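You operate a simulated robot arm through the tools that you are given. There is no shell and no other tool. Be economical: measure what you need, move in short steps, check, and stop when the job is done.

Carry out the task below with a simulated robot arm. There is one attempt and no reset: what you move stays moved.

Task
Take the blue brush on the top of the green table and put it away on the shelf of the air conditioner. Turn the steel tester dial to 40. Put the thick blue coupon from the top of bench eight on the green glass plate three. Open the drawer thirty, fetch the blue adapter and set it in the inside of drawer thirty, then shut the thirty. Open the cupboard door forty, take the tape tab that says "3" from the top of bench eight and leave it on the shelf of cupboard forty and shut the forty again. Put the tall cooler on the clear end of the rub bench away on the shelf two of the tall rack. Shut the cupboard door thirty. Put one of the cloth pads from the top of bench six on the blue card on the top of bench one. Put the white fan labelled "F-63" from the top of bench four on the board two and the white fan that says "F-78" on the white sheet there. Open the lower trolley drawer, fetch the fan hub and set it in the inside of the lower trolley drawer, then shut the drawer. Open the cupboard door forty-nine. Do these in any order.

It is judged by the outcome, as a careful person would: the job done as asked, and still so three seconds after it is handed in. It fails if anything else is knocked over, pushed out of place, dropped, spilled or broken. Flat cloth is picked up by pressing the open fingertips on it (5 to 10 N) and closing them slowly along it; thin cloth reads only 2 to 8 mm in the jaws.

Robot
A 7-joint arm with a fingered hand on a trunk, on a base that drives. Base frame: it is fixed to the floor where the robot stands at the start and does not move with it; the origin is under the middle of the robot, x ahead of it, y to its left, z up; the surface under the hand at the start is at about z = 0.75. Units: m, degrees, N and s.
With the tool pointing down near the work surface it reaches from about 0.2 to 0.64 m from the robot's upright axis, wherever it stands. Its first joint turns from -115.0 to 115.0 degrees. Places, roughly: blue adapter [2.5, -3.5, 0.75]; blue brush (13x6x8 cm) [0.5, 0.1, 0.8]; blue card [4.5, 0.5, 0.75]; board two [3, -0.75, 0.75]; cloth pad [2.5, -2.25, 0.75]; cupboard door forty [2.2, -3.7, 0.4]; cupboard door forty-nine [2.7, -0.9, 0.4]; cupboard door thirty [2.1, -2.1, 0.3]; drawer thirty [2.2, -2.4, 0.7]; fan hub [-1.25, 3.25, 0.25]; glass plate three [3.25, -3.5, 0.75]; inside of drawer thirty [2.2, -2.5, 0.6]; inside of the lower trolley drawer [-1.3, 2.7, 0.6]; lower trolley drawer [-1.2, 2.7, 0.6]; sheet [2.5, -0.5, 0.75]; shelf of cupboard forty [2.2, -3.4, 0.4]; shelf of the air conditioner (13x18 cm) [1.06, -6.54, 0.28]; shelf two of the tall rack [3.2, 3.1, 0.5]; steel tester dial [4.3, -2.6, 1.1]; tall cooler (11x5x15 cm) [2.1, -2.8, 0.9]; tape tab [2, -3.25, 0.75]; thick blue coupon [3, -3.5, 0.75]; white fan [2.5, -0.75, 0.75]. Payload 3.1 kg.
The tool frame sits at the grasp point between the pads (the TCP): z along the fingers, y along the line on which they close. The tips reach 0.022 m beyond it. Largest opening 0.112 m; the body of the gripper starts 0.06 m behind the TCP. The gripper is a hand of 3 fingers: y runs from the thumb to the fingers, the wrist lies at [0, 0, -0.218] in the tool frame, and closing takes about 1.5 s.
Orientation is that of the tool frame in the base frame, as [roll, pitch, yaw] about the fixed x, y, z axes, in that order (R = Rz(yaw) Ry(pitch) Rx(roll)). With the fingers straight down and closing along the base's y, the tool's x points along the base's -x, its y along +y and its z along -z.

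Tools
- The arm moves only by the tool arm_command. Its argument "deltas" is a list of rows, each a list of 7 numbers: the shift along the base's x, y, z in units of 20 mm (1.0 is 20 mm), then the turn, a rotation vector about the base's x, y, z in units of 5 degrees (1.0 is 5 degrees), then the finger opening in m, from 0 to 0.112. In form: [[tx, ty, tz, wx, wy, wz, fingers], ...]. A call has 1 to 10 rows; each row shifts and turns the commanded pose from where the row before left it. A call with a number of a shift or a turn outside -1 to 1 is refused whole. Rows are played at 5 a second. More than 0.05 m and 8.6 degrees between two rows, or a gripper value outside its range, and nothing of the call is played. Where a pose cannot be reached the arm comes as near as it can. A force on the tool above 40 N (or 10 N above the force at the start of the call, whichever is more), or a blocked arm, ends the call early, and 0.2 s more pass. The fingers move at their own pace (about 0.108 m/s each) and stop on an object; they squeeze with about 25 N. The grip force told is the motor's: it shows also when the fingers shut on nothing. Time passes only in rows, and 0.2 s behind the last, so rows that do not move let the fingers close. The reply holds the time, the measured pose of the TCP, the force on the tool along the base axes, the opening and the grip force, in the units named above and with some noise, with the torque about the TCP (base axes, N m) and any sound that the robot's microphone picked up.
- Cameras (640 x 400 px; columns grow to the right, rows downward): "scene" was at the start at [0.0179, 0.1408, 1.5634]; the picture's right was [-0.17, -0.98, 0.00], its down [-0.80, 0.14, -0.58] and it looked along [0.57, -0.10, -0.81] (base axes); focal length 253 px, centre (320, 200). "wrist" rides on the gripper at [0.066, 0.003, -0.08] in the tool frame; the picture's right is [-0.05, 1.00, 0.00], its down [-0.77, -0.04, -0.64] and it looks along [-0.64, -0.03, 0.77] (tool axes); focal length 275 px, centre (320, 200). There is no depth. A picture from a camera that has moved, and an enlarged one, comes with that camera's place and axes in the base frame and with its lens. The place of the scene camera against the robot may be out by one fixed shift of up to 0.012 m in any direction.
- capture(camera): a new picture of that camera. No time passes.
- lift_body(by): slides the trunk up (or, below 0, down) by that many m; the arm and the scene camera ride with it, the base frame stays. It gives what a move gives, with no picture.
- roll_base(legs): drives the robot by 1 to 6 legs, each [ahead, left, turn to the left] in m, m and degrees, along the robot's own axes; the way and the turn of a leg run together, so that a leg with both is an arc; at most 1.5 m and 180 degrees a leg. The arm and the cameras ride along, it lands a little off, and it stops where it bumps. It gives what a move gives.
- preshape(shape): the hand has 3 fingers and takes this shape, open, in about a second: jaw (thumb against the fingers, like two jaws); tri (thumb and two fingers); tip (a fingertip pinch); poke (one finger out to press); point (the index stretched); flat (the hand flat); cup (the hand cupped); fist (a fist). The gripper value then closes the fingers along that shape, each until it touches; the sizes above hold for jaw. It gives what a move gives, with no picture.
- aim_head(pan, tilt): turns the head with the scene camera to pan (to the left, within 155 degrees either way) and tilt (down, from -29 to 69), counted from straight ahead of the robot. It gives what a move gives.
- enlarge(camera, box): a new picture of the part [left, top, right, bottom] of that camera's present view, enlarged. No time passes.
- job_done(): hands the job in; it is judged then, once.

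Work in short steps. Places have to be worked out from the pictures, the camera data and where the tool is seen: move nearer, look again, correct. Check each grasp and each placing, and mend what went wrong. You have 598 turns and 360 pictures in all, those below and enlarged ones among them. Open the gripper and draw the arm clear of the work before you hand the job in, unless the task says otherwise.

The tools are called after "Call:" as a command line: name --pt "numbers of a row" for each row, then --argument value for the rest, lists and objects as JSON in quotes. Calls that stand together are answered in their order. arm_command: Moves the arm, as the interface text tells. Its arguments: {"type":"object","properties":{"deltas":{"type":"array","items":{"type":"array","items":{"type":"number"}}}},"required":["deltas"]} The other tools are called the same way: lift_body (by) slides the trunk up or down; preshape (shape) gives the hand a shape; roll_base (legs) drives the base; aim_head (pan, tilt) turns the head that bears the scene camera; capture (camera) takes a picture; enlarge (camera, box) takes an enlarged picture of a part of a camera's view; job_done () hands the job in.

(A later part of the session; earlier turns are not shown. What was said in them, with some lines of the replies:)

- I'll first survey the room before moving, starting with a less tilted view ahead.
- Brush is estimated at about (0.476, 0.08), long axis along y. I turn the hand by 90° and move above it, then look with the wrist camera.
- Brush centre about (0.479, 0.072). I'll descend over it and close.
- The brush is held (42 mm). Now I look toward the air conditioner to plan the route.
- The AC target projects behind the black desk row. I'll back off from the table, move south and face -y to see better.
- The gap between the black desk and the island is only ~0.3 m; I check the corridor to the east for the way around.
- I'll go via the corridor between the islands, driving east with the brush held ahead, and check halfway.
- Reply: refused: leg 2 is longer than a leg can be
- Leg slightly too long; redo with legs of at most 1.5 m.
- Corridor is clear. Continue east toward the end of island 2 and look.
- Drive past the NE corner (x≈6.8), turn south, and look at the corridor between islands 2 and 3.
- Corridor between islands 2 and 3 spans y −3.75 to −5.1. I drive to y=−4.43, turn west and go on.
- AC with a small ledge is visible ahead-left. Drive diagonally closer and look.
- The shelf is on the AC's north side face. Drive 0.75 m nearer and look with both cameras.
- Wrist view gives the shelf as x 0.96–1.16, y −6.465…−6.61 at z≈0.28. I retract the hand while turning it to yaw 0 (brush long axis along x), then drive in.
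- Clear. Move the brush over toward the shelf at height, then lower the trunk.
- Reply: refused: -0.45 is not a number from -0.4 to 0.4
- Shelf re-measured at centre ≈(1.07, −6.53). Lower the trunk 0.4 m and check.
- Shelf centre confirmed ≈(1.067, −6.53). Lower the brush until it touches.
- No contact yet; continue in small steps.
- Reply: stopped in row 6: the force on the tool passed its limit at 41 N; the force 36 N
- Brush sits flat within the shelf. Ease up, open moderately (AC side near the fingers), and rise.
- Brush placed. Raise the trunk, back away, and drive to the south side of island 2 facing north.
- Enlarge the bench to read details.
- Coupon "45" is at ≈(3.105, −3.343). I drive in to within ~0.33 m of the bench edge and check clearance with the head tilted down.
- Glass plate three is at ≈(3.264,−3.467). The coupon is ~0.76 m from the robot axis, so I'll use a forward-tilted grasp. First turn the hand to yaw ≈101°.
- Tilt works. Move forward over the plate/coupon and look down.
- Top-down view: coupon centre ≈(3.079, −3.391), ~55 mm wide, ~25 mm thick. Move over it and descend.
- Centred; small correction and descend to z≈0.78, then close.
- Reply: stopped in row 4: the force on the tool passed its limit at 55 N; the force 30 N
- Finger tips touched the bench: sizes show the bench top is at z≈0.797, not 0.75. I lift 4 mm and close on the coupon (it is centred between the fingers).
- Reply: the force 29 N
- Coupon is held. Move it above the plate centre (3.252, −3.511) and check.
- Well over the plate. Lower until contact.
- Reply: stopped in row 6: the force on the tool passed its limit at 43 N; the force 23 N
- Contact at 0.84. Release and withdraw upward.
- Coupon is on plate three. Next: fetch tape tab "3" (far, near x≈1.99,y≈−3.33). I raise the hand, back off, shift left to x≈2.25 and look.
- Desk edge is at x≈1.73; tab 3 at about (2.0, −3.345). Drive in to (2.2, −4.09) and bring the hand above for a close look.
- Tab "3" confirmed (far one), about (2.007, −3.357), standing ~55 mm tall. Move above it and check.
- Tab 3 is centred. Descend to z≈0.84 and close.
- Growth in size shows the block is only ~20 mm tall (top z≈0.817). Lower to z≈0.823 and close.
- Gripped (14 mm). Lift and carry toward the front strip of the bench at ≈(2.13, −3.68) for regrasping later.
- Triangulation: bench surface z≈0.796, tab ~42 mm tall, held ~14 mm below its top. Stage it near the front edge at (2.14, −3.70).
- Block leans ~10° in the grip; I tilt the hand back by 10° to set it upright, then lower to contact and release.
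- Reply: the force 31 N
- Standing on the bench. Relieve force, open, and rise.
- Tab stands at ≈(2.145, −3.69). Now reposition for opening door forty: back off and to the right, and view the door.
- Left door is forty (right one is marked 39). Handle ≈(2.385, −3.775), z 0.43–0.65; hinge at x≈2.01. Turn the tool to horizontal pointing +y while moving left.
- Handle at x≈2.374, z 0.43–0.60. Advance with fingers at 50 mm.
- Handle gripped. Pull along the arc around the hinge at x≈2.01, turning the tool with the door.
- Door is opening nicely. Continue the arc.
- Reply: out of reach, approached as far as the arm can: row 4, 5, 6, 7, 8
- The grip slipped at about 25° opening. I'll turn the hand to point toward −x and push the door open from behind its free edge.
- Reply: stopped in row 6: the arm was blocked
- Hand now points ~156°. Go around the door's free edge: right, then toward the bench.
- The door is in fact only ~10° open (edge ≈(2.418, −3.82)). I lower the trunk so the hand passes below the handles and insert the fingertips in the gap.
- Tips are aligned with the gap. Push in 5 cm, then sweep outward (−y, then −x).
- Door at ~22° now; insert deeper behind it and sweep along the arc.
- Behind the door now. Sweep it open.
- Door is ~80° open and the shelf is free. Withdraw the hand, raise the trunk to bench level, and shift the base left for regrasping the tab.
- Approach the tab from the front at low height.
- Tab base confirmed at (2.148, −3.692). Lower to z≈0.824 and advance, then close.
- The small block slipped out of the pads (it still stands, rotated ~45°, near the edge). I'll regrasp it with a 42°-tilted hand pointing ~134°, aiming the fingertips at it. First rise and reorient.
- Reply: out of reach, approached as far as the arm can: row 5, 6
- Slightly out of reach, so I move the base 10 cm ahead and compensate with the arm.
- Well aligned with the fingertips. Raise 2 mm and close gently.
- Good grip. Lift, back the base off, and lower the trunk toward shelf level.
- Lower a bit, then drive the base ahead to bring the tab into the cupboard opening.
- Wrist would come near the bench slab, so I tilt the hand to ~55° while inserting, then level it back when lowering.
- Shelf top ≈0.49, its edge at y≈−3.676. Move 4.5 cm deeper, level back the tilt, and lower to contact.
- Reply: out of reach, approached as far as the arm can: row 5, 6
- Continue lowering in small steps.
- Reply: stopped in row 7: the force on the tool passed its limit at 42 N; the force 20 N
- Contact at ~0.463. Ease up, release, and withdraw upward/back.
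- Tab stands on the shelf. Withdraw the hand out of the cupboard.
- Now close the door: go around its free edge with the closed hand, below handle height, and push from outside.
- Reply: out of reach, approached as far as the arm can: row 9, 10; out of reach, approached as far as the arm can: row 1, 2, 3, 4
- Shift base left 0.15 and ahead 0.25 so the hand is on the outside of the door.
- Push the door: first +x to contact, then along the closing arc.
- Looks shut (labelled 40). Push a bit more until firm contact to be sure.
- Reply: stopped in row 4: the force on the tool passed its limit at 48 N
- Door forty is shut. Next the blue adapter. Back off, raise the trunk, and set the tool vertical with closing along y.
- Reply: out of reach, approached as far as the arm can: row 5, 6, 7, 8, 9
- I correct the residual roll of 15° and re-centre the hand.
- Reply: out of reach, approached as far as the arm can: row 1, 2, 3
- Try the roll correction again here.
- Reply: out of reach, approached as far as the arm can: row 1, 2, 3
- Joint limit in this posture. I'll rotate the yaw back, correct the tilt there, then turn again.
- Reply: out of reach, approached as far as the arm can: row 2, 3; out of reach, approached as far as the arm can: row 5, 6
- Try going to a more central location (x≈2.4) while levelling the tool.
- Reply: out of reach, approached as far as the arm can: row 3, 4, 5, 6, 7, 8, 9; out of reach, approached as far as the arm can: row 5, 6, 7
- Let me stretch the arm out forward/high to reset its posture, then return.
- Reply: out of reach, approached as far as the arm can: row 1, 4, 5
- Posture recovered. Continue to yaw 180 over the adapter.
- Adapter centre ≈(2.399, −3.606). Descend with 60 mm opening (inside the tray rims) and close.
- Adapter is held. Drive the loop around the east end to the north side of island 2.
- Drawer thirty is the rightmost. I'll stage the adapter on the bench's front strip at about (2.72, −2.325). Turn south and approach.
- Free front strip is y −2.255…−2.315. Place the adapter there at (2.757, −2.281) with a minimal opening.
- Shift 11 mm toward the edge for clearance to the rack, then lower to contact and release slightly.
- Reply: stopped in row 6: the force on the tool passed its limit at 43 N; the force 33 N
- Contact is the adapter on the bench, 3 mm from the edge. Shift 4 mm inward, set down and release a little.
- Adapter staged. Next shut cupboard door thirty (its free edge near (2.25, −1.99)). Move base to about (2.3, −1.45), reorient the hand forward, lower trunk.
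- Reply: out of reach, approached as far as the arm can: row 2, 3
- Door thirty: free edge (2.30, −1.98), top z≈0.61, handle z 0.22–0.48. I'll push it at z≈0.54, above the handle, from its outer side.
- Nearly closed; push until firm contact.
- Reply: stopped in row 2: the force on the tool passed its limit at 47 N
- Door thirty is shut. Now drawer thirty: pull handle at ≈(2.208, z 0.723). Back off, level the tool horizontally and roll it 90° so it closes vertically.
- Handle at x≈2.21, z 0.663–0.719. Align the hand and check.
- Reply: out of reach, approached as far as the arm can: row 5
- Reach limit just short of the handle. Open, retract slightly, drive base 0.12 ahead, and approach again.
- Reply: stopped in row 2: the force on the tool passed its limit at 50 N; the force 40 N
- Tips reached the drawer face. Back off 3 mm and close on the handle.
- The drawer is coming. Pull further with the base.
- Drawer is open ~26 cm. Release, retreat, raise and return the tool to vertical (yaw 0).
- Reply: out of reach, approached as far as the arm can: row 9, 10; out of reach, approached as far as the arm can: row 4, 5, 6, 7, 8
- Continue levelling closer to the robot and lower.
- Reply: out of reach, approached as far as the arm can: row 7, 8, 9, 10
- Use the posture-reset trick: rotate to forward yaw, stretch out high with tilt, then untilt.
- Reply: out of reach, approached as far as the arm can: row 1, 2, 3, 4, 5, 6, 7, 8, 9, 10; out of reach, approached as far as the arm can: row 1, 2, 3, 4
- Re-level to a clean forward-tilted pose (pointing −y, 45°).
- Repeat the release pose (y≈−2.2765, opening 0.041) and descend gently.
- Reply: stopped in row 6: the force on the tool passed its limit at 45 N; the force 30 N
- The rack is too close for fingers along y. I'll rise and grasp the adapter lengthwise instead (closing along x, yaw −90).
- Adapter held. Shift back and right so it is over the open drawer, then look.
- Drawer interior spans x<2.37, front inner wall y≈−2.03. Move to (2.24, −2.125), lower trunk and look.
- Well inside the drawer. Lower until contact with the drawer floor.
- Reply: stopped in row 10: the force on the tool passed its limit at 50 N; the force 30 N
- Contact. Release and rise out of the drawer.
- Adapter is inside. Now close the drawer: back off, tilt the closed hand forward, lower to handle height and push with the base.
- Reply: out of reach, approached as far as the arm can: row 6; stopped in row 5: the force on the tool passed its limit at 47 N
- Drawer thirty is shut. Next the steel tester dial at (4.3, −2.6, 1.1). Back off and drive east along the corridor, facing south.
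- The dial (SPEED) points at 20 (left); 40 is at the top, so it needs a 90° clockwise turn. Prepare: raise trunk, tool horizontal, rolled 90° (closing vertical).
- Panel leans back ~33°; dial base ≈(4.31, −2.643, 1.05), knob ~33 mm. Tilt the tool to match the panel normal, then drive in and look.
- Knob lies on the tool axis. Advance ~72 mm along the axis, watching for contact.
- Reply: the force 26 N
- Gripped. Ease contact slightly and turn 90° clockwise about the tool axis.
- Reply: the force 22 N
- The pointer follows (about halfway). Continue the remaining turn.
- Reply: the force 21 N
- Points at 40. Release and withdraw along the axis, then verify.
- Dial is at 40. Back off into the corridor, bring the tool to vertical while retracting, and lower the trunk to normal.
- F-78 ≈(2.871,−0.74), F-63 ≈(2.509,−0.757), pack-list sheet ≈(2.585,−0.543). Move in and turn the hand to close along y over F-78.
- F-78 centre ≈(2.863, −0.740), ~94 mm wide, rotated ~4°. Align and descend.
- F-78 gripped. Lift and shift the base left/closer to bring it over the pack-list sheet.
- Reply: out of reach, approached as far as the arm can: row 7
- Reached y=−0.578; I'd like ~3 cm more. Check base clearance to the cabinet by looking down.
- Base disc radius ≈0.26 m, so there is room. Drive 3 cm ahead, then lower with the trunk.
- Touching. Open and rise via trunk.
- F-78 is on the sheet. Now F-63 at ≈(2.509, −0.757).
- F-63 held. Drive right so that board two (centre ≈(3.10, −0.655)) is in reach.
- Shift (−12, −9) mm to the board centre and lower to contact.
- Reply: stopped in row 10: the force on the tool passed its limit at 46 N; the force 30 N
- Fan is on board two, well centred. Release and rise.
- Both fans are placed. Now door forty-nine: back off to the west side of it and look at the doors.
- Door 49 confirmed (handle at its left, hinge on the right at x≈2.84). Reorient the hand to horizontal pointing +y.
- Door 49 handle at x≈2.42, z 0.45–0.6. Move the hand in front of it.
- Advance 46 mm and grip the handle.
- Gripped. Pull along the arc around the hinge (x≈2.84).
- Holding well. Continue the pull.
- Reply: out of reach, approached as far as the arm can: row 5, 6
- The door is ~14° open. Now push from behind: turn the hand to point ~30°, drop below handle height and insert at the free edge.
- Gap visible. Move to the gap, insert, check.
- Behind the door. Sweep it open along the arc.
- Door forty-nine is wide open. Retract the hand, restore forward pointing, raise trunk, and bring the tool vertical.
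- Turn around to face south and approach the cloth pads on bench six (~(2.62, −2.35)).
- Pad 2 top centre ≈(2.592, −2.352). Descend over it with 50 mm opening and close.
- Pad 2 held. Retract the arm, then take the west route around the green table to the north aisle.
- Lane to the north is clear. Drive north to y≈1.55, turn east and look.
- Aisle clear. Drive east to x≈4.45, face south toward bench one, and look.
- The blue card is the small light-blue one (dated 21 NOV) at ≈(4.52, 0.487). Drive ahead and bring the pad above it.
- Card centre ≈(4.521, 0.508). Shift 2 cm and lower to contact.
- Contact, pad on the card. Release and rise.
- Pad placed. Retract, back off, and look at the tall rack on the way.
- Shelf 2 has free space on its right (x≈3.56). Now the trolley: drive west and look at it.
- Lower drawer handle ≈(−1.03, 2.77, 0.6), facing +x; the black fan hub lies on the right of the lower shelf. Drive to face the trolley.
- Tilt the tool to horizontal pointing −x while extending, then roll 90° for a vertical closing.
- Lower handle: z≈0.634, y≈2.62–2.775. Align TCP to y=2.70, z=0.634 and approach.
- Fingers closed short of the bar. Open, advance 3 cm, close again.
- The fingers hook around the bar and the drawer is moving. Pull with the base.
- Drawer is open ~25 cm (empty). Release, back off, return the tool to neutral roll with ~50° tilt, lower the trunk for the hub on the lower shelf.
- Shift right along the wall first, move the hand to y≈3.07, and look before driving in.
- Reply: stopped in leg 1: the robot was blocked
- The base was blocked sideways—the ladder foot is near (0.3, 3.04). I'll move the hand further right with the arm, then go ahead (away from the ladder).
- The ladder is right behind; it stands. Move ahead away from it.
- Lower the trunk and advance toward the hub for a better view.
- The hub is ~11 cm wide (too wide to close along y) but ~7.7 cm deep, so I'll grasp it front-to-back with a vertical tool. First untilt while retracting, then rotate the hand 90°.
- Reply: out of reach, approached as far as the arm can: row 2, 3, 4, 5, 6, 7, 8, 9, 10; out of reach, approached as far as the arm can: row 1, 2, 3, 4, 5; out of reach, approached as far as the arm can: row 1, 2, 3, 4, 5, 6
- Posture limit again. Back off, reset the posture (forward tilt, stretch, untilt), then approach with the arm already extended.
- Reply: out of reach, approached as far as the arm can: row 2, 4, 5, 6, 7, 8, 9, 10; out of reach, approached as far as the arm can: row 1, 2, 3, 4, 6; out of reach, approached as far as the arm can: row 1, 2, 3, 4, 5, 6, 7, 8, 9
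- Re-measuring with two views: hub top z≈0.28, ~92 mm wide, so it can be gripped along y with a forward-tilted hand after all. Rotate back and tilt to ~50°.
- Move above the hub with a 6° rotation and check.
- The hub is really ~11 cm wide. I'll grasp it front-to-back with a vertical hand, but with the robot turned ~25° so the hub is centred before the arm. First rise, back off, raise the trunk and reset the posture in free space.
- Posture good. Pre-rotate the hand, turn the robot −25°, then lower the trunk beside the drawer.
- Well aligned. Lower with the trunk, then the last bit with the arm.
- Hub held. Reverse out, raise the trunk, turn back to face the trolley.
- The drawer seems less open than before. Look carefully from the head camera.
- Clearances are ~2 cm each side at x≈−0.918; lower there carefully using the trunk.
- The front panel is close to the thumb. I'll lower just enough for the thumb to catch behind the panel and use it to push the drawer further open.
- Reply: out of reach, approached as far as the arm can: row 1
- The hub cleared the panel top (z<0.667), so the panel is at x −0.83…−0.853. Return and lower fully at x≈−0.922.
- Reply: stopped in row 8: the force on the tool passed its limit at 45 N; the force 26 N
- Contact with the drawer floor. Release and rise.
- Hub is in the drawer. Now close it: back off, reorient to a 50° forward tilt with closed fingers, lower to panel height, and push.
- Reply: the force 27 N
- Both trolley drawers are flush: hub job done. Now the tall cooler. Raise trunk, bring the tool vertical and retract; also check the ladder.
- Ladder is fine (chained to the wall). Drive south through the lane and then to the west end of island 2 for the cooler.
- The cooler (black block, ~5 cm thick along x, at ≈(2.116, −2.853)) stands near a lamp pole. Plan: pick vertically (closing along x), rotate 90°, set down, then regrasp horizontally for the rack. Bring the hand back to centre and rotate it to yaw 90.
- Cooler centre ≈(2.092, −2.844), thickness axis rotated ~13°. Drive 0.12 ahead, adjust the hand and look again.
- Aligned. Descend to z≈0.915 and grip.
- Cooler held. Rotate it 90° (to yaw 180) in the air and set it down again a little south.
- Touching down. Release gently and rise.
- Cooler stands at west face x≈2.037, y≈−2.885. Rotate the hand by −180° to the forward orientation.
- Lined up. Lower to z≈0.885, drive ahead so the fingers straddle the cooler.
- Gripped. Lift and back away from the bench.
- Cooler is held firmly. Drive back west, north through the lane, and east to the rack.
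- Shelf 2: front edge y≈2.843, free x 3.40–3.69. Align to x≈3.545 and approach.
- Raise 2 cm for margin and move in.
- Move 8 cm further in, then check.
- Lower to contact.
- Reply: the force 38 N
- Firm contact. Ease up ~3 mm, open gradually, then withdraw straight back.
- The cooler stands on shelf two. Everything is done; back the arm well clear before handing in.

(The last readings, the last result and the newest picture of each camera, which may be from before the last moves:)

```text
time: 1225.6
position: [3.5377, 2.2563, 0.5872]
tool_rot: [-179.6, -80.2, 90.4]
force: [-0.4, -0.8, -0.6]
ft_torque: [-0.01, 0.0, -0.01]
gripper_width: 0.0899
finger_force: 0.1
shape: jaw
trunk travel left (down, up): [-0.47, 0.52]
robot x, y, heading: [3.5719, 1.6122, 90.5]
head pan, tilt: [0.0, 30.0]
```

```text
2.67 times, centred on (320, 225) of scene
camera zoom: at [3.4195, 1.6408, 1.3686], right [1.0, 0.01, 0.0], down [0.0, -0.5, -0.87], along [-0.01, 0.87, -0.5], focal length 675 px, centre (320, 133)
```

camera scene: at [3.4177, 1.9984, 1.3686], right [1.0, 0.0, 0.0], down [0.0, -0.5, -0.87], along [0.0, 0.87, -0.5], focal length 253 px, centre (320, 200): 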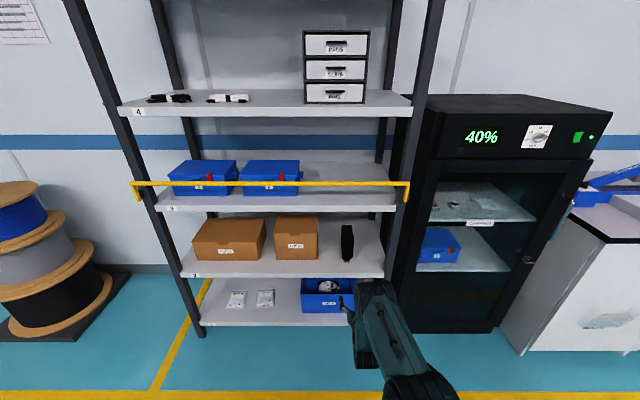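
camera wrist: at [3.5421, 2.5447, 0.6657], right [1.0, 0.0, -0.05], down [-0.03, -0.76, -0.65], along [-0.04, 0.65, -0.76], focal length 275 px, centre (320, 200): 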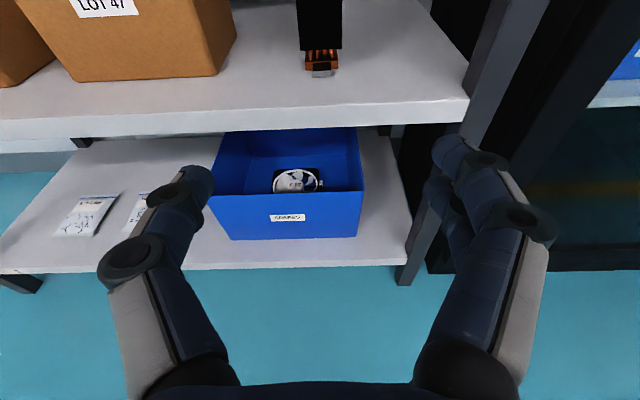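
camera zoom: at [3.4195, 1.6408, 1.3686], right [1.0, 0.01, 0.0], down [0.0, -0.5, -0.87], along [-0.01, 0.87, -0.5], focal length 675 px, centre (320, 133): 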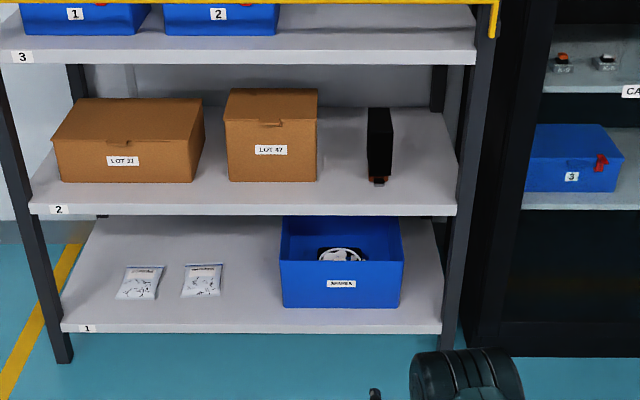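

The cooler is upright on shelf 2 and the arm is clear; I hand the job in.

Call:
job_done

```text
The job is handed in.
```

I finished every task on the list and handed the job in, with the gripper open and the arm clear.

- **Brush:** it sits on the shelf of the air conditioner.
- **Tester dial:** it points at 40, within about 5°.
- **Blue coupon:** it lies on glass plate three.
- **Adapter and drawer thirty:** the blue adapter is inside and the drawer is shut.
- **Tape tab "3" and door forty:** the tab stands on the cupboard shelf and the door is shut.
- **Cooler:** it stands upright on shelf two of the tall rack.
- **Door thirty:** shut.
- **Cloth pad:** pad 2 is on the blue card on bench one.
- **Fans:** F-63 is on board two, close to the board's edge. F-78 is on the white sheet.
- **Fan hub and lower trolley drawer:** the hub is inside and the drawer is shut.
- **Door forty-nine:** open, about 85°.

Two contacts happened on the way. The fingers pressed down on the wire rack on bench six, and the base was stopped close to the wall ladder. Neither looked moved in the pictures taken right after.
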